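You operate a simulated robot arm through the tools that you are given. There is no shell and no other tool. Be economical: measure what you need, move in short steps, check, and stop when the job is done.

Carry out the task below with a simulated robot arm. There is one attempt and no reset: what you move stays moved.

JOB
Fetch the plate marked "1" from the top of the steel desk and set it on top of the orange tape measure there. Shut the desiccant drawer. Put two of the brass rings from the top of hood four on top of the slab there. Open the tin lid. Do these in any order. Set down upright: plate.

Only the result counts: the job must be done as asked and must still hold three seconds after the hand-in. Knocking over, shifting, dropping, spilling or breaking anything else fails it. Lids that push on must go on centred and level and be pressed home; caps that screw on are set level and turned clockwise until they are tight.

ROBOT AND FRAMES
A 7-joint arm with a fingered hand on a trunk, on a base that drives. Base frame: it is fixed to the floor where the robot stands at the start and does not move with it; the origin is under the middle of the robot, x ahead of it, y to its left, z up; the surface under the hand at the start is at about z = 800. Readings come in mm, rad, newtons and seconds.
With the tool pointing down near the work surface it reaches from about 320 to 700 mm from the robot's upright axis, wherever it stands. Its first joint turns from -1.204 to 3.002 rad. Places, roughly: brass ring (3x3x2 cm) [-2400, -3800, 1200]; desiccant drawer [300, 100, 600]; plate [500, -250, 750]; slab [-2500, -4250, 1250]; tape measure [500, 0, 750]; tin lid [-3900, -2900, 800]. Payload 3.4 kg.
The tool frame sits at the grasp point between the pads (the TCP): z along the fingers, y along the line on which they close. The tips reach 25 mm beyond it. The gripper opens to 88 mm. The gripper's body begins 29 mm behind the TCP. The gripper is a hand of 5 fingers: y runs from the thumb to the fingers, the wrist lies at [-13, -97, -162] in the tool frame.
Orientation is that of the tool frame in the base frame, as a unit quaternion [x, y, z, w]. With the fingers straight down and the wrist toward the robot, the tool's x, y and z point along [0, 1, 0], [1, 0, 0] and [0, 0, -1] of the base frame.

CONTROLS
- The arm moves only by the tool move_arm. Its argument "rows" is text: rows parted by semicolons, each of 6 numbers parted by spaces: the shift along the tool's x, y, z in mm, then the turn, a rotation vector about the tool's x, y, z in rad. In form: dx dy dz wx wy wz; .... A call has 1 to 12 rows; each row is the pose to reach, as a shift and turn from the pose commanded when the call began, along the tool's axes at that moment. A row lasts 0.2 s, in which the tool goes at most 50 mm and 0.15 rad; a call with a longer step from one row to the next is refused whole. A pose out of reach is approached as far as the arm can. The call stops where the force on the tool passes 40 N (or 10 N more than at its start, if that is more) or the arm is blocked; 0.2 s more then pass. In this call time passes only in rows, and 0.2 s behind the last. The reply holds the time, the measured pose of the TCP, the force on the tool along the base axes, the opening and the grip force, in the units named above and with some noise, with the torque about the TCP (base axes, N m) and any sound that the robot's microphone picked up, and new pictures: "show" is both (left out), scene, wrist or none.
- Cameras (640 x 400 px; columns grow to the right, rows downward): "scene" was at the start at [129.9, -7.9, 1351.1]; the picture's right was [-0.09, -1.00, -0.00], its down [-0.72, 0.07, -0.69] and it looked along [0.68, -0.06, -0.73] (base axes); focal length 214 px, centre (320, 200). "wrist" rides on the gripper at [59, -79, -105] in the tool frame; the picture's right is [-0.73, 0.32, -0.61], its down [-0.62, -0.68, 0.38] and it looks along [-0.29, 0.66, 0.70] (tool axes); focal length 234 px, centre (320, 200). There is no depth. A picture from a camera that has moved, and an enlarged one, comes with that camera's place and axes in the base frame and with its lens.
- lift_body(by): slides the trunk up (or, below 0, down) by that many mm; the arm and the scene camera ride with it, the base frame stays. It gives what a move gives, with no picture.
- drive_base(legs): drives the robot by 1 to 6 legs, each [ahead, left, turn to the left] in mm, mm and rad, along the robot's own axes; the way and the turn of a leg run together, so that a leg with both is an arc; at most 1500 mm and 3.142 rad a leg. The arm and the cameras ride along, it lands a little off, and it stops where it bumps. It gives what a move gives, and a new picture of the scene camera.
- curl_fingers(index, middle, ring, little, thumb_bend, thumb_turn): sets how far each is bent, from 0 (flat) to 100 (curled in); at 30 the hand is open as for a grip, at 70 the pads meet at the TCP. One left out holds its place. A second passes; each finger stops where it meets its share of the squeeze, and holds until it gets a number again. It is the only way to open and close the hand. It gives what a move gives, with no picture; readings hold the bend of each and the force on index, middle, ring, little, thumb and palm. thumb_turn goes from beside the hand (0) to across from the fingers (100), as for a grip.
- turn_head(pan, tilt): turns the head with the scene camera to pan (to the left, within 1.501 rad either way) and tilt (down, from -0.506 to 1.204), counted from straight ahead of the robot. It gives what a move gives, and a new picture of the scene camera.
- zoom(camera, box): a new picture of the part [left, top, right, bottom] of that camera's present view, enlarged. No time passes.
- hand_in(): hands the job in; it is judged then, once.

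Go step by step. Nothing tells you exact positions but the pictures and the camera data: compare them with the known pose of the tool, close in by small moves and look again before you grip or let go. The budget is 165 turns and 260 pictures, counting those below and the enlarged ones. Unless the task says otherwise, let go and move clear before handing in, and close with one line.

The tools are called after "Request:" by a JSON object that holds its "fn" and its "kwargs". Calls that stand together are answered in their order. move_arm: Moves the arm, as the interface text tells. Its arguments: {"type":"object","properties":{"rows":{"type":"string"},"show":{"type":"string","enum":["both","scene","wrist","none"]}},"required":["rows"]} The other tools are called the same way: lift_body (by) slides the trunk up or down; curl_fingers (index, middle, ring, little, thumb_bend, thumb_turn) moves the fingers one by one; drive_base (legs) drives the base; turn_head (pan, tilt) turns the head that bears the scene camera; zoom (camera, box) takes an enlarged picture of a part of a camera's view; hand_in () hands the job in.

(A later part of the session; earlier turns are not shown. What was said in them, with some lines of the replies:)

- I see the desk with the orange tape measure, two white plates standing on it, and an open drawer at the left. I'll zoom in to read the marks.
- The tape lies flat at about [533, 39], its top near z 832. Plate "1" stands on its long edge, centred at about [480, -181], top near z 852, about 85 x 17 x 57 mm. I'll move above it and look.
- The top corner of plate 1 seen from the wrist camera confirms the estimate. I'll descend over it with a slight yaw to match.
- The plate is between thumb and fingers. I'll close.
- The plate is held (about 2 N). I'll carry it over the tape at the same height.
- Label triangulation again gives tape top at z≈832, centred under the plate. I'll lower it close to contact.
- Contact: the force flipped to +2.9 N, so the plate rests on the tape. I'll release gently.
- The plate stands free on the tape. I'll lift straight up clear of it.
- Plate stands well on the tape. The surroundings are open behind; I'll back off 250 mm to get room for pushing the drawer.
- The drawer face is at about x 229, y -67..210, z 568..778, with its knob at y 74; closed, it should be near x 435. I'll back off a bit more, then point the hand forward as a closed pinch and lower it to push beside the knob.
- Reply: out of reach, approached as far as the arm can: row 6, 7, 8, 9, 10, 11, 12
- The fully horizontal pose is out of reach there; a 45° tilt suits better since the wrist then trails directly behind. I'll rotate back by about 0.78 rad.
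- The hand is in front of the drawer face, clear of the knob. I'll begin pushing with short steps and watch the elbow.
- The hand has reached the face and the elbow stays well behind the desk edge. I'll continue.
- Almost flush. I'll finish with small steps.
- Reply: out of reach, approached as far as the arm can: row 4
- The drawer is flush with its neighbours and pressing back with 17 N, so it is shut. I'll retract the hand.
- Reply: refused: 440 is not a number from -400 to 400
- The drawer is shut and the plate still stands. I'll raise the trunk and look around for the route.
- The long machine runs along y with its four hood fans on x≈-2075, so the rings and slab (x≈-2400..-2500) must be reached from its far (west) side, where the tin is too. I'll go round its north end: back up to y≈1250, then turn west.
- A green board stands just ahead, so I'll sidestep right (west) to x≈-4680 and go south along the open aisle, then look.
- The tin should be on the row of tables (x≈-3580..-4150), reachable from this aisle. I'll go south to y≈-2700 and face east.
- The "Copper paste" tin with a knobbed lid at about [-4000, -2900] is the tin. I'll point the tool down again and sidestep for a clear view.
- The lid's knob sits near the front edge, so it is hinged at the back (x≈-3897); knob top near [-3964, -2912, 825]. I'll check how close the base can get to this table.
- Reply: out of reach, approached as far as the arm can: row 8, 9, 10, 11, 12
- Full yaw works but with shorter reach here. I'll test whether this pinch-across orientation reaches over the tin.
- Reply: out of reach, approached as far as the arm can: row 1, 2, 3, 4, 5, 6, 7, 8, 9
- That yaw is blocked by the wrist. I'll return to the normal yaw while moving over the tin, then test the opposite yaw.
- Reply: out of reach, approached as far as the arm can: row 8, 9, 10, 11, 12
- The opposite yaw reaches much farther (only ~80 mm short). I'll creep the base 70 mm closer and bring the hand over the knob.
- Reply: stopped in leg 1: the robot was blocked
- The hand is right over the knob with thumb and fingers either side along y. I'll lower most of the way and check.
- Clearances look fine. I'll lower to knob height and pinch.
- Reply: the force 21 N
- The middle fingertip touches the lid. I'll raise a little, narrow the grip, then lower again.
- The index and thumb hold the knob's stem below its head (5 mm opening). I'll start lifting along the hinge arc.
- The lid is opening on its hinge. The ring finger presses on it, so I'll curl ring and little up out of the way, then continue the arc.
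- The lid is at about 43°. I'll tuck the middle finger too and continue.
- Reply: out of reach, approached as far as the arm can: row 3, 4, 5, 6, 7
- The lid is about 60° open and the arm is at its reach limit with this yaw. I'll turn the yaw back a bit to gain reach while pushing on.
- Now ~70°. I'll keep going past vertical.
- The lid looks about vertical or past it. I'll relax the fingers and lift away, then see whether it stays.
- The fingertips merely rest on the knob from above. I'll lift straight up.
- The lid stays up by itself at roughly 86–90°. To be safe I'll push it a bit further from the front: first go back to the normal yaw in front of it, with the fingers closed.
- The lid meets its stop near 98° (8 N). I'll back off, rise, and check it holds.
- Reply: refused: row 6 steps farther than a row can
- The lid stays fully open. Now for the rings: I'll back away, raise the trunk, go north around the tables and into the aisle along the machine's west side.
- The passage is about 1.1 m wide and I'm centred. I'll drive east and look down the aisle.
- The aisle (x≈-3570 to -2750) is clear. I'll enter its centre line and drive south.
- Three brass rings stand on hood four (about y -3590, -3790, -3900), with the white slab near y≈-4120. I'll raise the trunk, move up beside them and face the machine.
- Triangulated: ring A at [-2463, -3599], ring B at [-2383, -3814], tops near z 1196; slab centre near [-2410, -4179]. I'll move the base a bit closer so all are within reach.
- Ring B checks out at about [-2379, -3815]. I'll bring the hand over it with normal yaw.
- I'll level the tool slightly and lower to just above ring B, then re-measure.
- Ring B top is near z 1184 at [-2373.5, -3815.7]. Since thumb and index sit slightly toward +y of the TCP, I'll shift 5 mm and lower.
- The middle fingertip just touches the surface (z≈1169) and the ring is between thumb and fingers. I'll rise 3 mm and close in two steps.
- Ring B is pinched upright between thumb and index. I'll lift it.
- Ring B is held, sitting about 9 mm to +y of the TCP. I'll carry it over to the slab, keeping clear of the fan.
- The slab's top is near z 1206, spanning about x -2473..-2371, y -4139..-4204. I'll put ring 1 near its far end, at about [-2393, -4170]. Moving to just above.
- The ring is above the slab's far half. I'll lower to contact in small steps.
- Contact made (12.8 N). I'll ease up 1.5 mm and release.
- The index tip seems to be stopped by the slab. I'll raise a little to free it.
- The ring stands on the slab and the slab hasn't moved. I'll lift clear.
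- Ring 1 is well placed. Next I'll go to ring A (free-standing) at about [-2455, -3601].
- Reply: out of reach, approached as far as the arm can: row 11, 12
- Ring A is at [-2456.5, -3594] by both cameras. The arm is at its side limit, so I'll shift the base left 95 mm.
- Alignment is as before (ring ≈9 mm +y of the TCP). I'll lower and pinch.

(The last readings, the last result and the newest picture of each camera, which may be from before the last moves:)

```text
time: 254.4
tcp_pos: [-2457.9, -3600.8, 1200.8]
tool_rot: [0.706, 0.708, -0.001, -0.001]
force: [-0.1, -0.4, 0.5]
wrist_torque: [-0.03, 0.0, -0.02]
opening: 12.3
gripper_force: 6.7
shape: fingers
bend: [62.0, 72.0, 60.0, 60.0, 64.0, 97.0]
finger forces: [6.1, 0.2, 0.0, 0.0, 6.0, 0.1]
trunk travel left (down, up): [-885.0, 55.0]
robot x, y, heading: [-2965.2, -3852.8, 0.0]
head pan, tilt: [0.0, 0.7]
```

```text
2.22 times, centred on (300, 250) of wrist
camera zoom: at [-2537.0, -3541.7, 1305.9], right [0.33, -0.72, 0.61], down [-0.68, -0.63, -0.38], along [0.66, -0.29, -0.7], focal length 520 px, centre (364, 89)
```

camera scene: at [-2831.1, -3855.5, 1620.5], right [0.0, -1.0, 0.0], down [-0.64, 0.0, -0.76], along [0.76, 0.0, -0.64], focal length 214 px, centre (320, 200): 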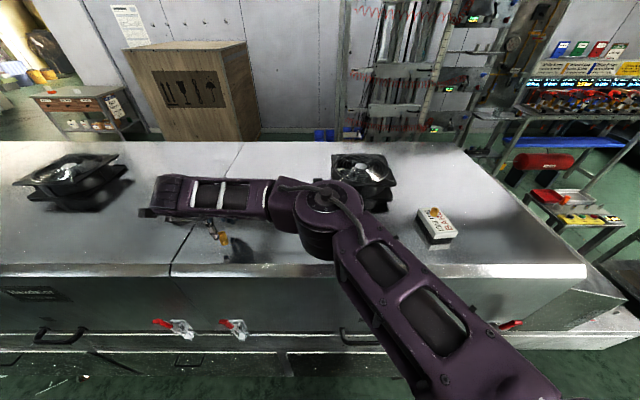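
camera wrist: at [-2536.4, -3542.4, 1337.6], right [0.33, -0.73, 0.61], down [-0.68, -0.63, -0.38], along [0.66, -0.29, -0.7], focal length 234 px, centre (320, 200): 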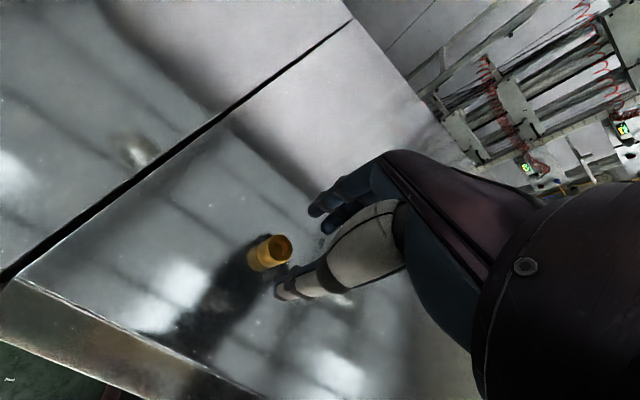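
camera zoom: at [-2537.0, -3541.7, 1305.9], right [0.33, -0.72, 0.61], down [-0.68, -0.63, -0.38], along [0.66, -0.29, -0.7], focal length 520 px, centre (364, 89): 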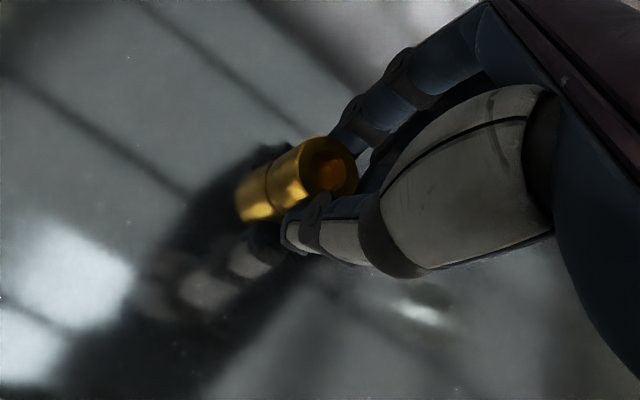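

Good grip. I'll lift, shift the arm toward the slab, and move the base back right.

Request:
{"fn": "move_arm", "kwargs": {"rows": "0 0 -5 0 0 0;0 0 -30 0 0 0;0 0 -70 0 0 0;0 0 -110 0 0 0;-40 10 -130 0 0 0;-85 15 -130 0 0 0;-130 15 -130 0 0 0;-175 15 -130 0 0 0;-220 15 -130 0 0 0;-265 15 -130 0 0 0;-310 15 -130 0 0 0;-310 15 -130 0 0 0", "show": "wrist"}}

Request:
{"fn": "drive_base", "kwargs": {"legs": [[0, -110, 0]]}}

```text
time: 257.0
tcp_pos: [-2442.0, -3910.1, 1330.6]
tool_rot: [0.705, 0.709, -0.001, 0.0]
force: [-0.4, 0.2, -0.5]
wrist_torque: [-0.01, 0.01, 0.01]
opening: 11.9
gripper_force: 5.7
shape: fingers
bend: [62.0, 72.0, 60.0, 60.0, 64.0, 97.0]
finger forces: [5.9, 0.0, 0.0, 0.0, 5.7, 0.0]
out of reach, approached as far as the arm can: row 4
trunk travel left (down, up): [-885.0, 55.0]
robot x, y, heading: [-2965.9, -3856.4, 0.006]
head pan, tilt: [0.0, 0.7]
camera wrist: at [-2521.2, -3850.8, 1435.6], right [0.33, -0.72, 0.61], down [-0.68, -0.63, -0.38], along [0.66, -0.29, -0.7], focal length 234 px, centre (320, 200)
```

wrist: 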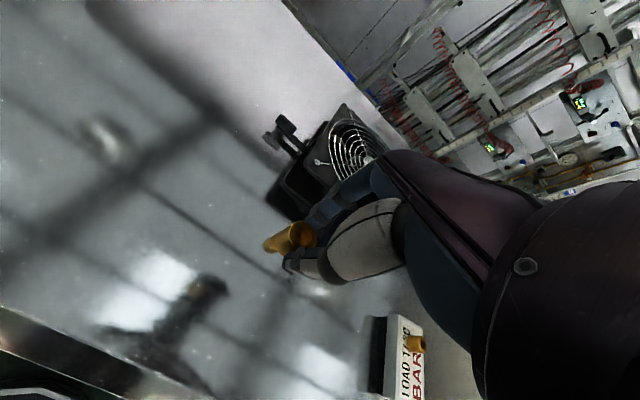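

```text
time: 258.2
tcp_pos: [-2441.4, -4017.9, 1330.9]
tool_rot: [0.705, 0.709, -0.001, 0.0]
force: [-0.5, 0.6, -0.5]
wrist_torque: [0.0, 0.0, 0.0]
opening: 11.7
gripper_force: 5.9
shape: fingers
bend: [62.0, 72.0, 60.0, 60.0, 64.0, 97.0]
finger forces: [5.8, 0.0, 0.0, 0.0, 5.7, 0.0]
trunk travel left (down, up): [-885.0, 55.0]
robot x, y, heading: [-2963.6, -3962.2, 0.005]
head pan, tilt: [0.0, 0.7]
camera scene: at [-2830.5, -3962.6, 1620.5], right [0.0, -1.0, 0.0], down [-0.64, 0.0, -0.76], along [0.76, 0.0, -0.64], focal length 214 px, centre (320, 200)
```

scene: 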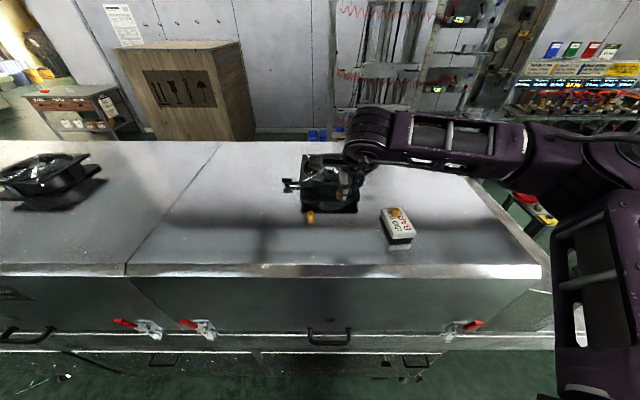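

Request:
{"fn": "move_arm", "kwargs": {"rows": "-42 -3 0 0 0 0;-84 -5 0 0 0 0;-126 -8 0 0 0 0;-167 -9 0 0 0 0;-167 -9 30 0 0 0;-167 -9 60 0 0 0;-167 -9 60 0 0 0"}}

Request:
{"fn": "zoom", "kwargs": {"camera": "wrist", "box": [180, 160, 420, 360]}}

Request:
{"fn": "zoom", "kwargs": {"camera": "scene", "box": [360, 180, 430, 250]}}

```text
time: 259.8
tcp_pos: [-2449.0, -4187.4, 1271.5]
tool_rot: [0.705, 0.709, -0.002, 0.0]
force: [0.8, -0.2, 0.2]
wrist_torque: [0.02, -0.01, -0.03]
opening: 11.6
gripper_force: 5.5
shape: fingers
bend: [62.0, 72.0, 60.0, 60.0, 64.0, 97.0]
finger forces: [5.8, 0.1, 0.0, 0.1, 5.7, 0.0]
trunk travel left (down, up): [-885.0, 55.0]
robot x, y, heading: [-2963.6, -3962.8, 0.005]
head pan, tilt: [0.0, 0.7]
camera scene: at [-2831.2, -3964.9, 1620.5], right [0.0, -1.0, 0.0], down [-0.64, 0.0, -0.77], along [0.77, 0.0, -0.64], focal length 214 px, centre (320, 200)
camera wrist: at [-2528.6, -4128.9, 1376.1], right [0.33, -0.72, 0.61], down [-0.68, -0.63, -0.38], along [0.66, -0.29, -0.7], focal length 234 px, centre (320, 200)
```

scene: 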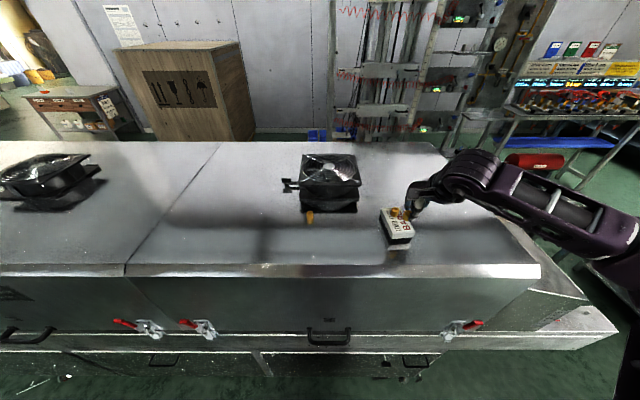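
wrist: 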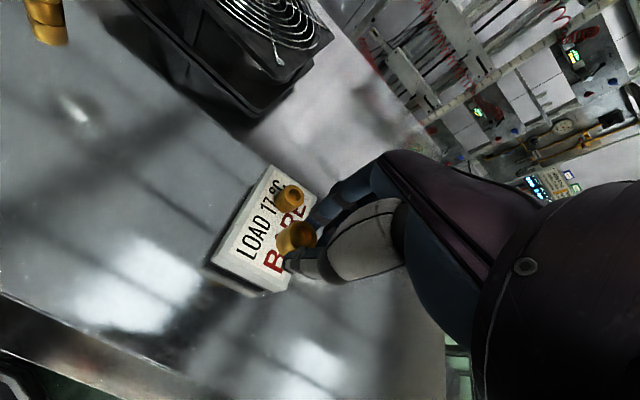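

```text
2.00 times, centred on (300, 260) of wrist
camera zoom: at [-2528.6, -4128.9, 1376.1], right [0.33, -0.72, 0.61], down [-0.68, -0.63, -0.38], along [0.66, -0.29, -0.7], focal length 468 px, centre (360, 80)
```

zoom: 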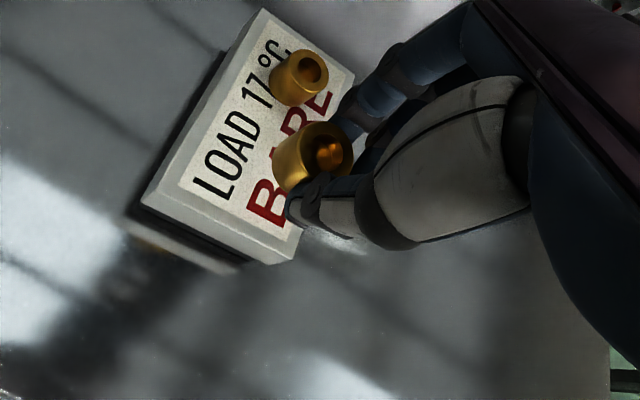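

```text
5.71 times, centred on (395, 215) of scene
camera zoom: at [-2831.2, -3964.9, 1620.5], right [0.0, -1.0, 0.0], down [-0.64, 0.0, -0.77], along [0.77, 0.0, -0.64], focal length 1226 px, centre (-109, 114)
```

zoom: 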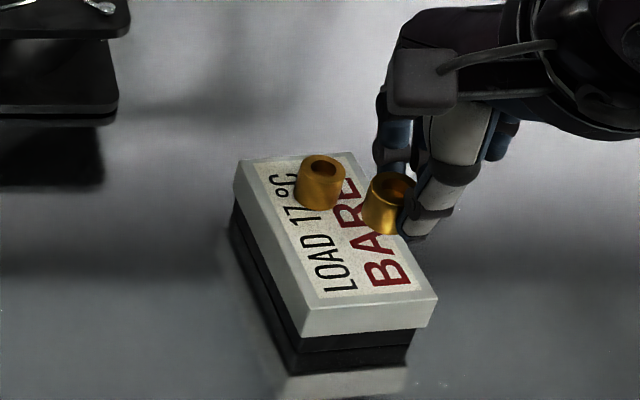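

Ring 2 hangs about 21 mm inside the near edge, 50 mm from ring 1. I'll lower it.

Request:
{"fn": "move_arm", "kwargs": {"rows": "2 0 12 0 0 0;2 0 24 0 0 0;2 0 31 0 0 0;2 0 31 0 0 0"}}

Request:
{"fn": "zoom", "kwargs": {"camera": "wrist", "box": [180, 160, 420, 360]}}

Request:
{"fn": "zoom", "kwargs": {"camera": "scene", "box": [360, 180, 430, 250]}}

```text
time: 260.8
tcp_pos: [-2449.0, -4186.5, 1240.9]
tool_rot: [0.706, 0.709, -0.001, 0.0]
force: [-0.3, 0.0, -0.5]
wrist_torque: [0.0, -0.02, 0.0]
opening: 11.6
gripper_force: 6.0
shape: fingers
bend: [62.0, 72.0, 60.0, 60.0, 64.0, 97.0]
finger forces: [5.8, 0.0, 0.1, 0.1, 5.6, 0.0]
trunk travel left (down, up): [-885.0, 55.0]
robot x, y, heading: [-2964.0, -3966.2, 0.008]
head pan, tilt: [0.0, 0.7]
camera scene: at [-2830.6, -3964.7, 1620.4], right [0.0, -1.0, 0.0], down [-0.64, 0.0, -0.76], along [0.76, 0.0, -0.64], focal length 214 px, centre (320, 200)
camera wrist: at [-2529.0, -4127.2, 1345.0], right [0.33, -0.72, 0.61], down [-0.68, -0.63, -0.38], along [0.66, -0.29, -0.7], focal length 234 px, centre (320, 200)
```

scene: 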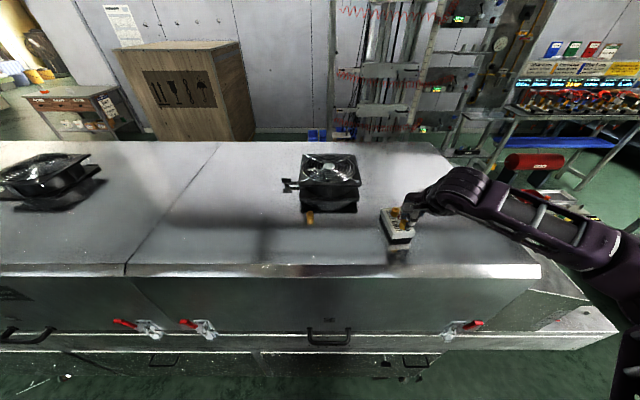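
wrist: 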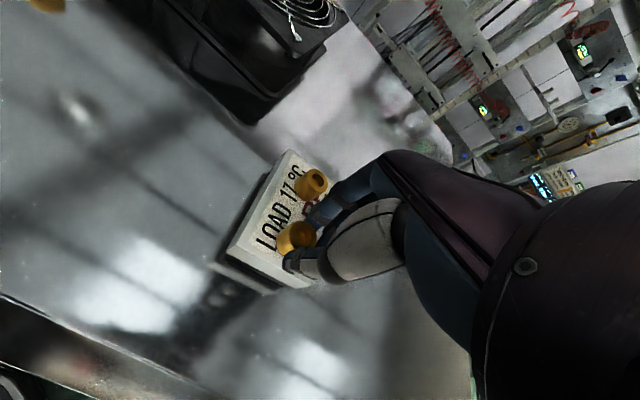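

```text
2.00 times, centred on (300, 260) of wrist
camera zoom: at [-2529.0, -4127.2, 1345.0], right [0.33, -0.72, 0.61], down [-0.68, -0.63, -0.38], along [0.66, -0.29, -0.7], focal length 468 px, centre (360, 80)
```

zoom: 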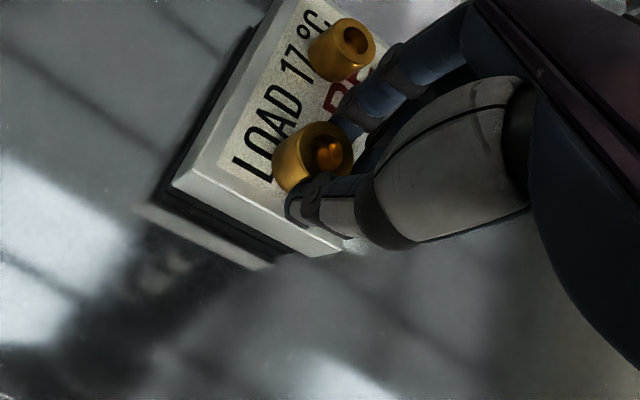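

```text
5.71 times, centred on (395, 215) of scene
camera zoom: at [-2830.6, -3964.7, 1620.4], right [0.0, -1.0, 0.0], down [-0.64, 0.0, -0.76], along [0.76, 0.0, -0.64], focal length 1226 px, centre (-109, 114)
```

zoom: 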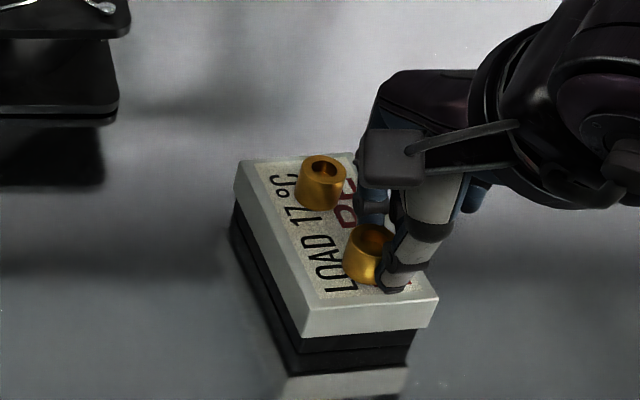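

Request:
{"fn": "move_arm", "kwargs": {"rows": "0 0 2 0 0 0;0 0 3 0 0 0", "show": "none"}}

Request:
{"fn": "move_arm", "kwargs": {"rows": "0 0 2 0 0 0", "show": "none"}}

```text
time: 261.4
tcp_pos: [-2451.1, -4185.8, 1237.9]
tool_rot: [0.705, 0.709, -0.001, 0.0]
force: [-0.5, 0.0, -0.1]
wrist_torque: [-0.03, 0.03, -0.01]
opening: 11.4
gripper_force: 5.6
shape: fingers
bend: [62.0, 72.0, 60.0, 60.0, 64.0, 97.0]
finger forces: [5.8, 0.0, 0.1, 0.0, 5.6, 0.0]
trunk travel left (down, up): [-885.0, 55.0]
robot x, y, heading: [-2968.7, -3965.1, 0.003]
head pan, tilt: [0.0, 0.7]
```

```text
time: 261.8
tcp_pos: [-2449.8, -4186.0, 1235.1]
tool_rot: [0.705, 0.709, -0.002, 0.001]
force: [0.4, 0.1, -0.8]
wrist_torque: [0.0, 0.02, 0.01]
opening: 11.7
gripper_force: 5.6
shape: fingers
bend: [62.0, 72.0, 60.0, 60.0, 64.0, 97.0]
finger forces: [5.8, 0.0, 0.1, 0.0, 5.7, 0.0]
trunk travel left (down, up): [-885.0, 55.0]
robot x, y, heading: [-2966.1, -3962.2, -0.0]
head pan, tilt: [0.0, 0.7]
```

Request:
{"fn": "move_arm", "kwargs": {"rows": "0 0 1.5 0 0 0", "show": "none"}}

Request:
{"fn": "move_arm", "kwargs": {"rows": "0 0 1 0 0 0", "show": "none"}}

```text
time: 262.2
tcp_pos: [-2450.1, -4186.6, 1234.8]
tool_rot: [0.705, 0.709, 0.0, 0.0]
force: [0.1, 0.1, 2.8]
wrist_torque: [-0.01, 0.03, 0.02]
opening: 11.3
gripper_force: 6.3
shape: fingers
bend: [62.0, 72.0, 60.0, 60.0, 65.0, 97.0]
finger forces: [6.3, 0.1, 0.1, 0.0, 6.0, 0.0]
trunk travel left (down, up): [-885.0, 55.0]
robot x, y, heading: [-2965.9, -3960.1, 0.002]
head pan, tilt: [0.0, 0.7]
```

```text
time: 262.6
tcp_pos: [-2450.8, -4185.8, 1233.7]
tool_rot: [0.706, 0.709, -0.001, 0.0]
force: [0.9, -0.5, 4.7]
wrist_torque: [-0.02, 0.05, 0.0]
opening: 11.5
gripper_force: 6.5
shape: fingers
bend: [61.0, 72.0, 60.0, 60.0, 65.0, 97.0]
finger forces: [6.9, 0.1, 0.0, 0.0, 6.2, 0.0]
trunk travel left (down, up): [-885.0, 55.0]
robot x, y, heading: [-2970.9, -3968.0, 0.003]
head pan, tilt: [0.0, 0.7]
```

Contact. I'll release gently.

Request:
{"fn": "curl_fingers", "kwargs": {"index": 56, "thumb_bend": 57}}

Request:
{"fn": "zoom", "kwargs": {"camera": "wrist", "box": [180, 160, 420, 360]}}

Request:
{"fn": "zoom", "kwargs": {"camera": "scene", "box": [360, 180, 430, 250]}}

```text
time: 263.6
tcp_pos: [-2450.1, -4185.4, 1232.9]
tool_rot: [0.706, 0.709, 0.0, 0.0]
force: [0.3, 0.2, -0.2]
wrist_torque: [0.02, 0.01, -0.01]
opening: 28.1
gripper_force: 0.1
shape: fingers
bend: [56.0, 72.0, 60.0, 60.0, 56.0, 97.0]
finger forces: [0.0, 0.1, 0.0, 0.0, 0.1, 0.1]
trunk travel left (down, up): [-885.0, 55.0]
robot x, y, heading: [-2968.5, -3963.5, -0.0]
head pan, tilt: [0.0, 0.7]
```

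```text
2.00 times, centred on (300, 260) of wrist
camera zoom: at [-2529.7, -4126.9, 1337.4], right [0.33, -0.72, 0.61], down [-0.68, -0.63, -0.38], along [0.66, -0.29, -0.7], focal length 468 px, centre (360, 80)
```

zoom: 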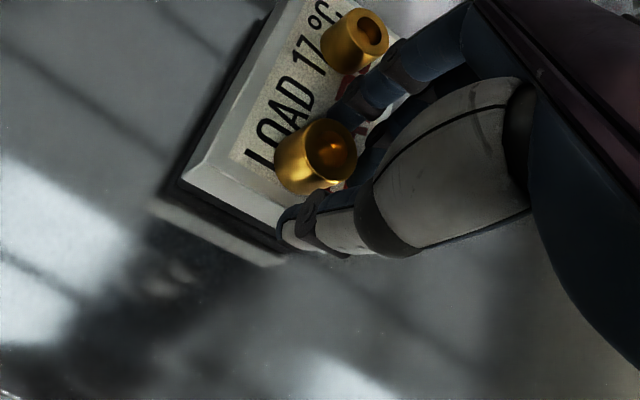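

```text
5.71 times, centred on (395, 215) of scene
camera zoom: at [-2830.6, -3964.6, 1620.4], right [0.0, -1.0, 0.0], down [-0.64, 0.0, -0.76], along [0.76, 0.0, -0.64], focal length 1226 px, centre (-109, 114)
```

zoom: 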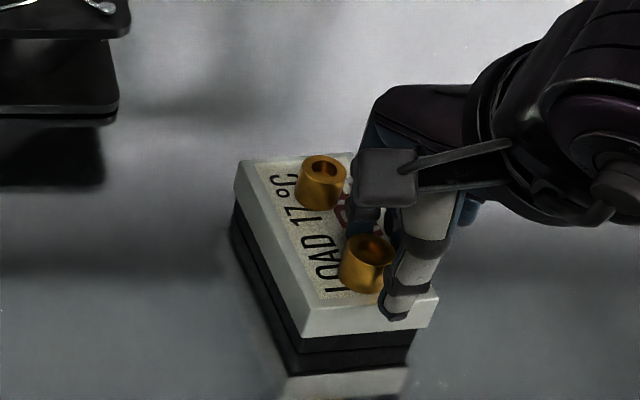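

Ring 2 is free and standing. I'll lift straight up and check.

Request:
{"fn": "move_arm", "kwargs": {"rows": "0 0 -5 0 0 0;0 0 -20 0 0 0;0 0 -50 0 0 0;0 0 -90 0 0 0;0 -30 -120 0 0 0;0 -60 -130 0 0 0"}}

Request:
{"fn": "zoom", "kwargs": {"camera": "scene", "box": [280, 140, 440, 260]}}

```text
time: 265.0
tcp_pos: [-2512.9, -4185.7, 1363.4]
tool_rot: [0.705, 0.709, -0.001, 0.0]
force: [-0.4, -0.7, 0.3]
wrist_torque: [0.0, -0.01, -0.01]
opening: 28.0
gripper_force: 0.0
shape: fingers
bend: [56.0, 72.0, 60.0, 60.0, 56.0, 97.0]
finger forces: [0.1, 0.0, 0.1, 0.0, 0.1, 0.0]
trunk travel left (down, up): [-885.0, 55.0]
robot x, y, heading: [-2966.6, -3965.0, 0.007]
head pan, tilt: [0.0, 0.7]
camera scene: at [-2833.0, -3965.0, 1620.6], right [0.0, -1.0, 0.0], down [-0.64, 0.0, -0.77], along [0.77, 0.0, -0.64], focal length 214 px, centre (320, 200)
camera wrist: at [-2592.0, -4126.3, 1468.1], right [0.33, -0.72, 0.61], down [-0.68, -0.63, -0.38], along [0.66, -0.29, -0.7], focal length 234 px, centre (320, 200)
```

scene: 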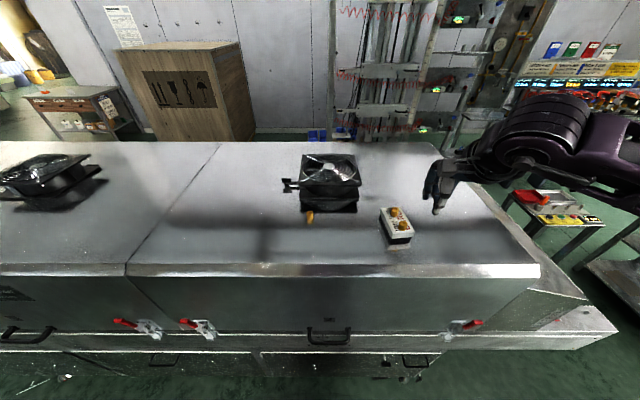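
wrist: 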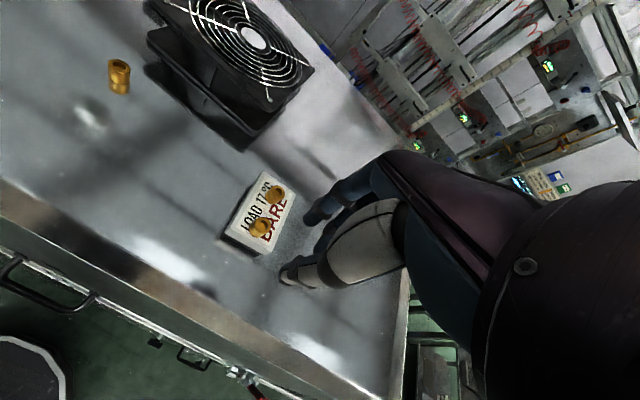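

```text
3.33 times, centred on (360, 200) of scene
camera zoom: at [-2833.0, -3965.0, 1620.6], right [0.0, -1.0, 0.0], down [-0.64, 0.0, -0.77], along [0.77, 0.0, -0.64], focal length 715 px, centre (187, 200)
```

zoom: 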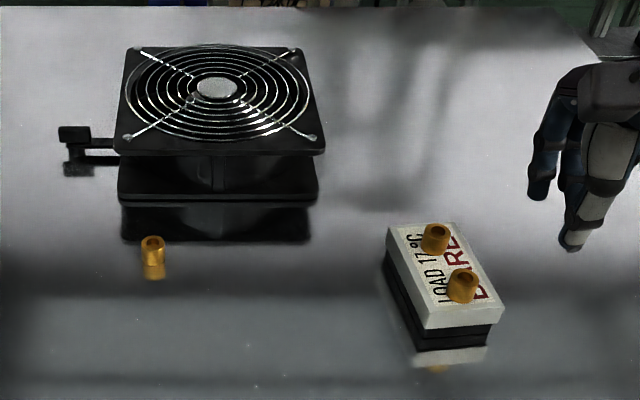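

Both rings stand on the slab, the third ring and the fan are untouched, and the hand is clear. The plate, drawer and lid were each checked as done, so I'm handing in.

Request:
{"fn": "hand_in", "kwargs": {}}

```text
The job is handed in.
```

I did all four parts and handed the job in, though no verdict came back. Plate "1" stands upright on the orange tape measure, the desiccant drawer is shut, the copper-paste tin's lid is open and staying up, and two brass rings are on the slab on hood four.
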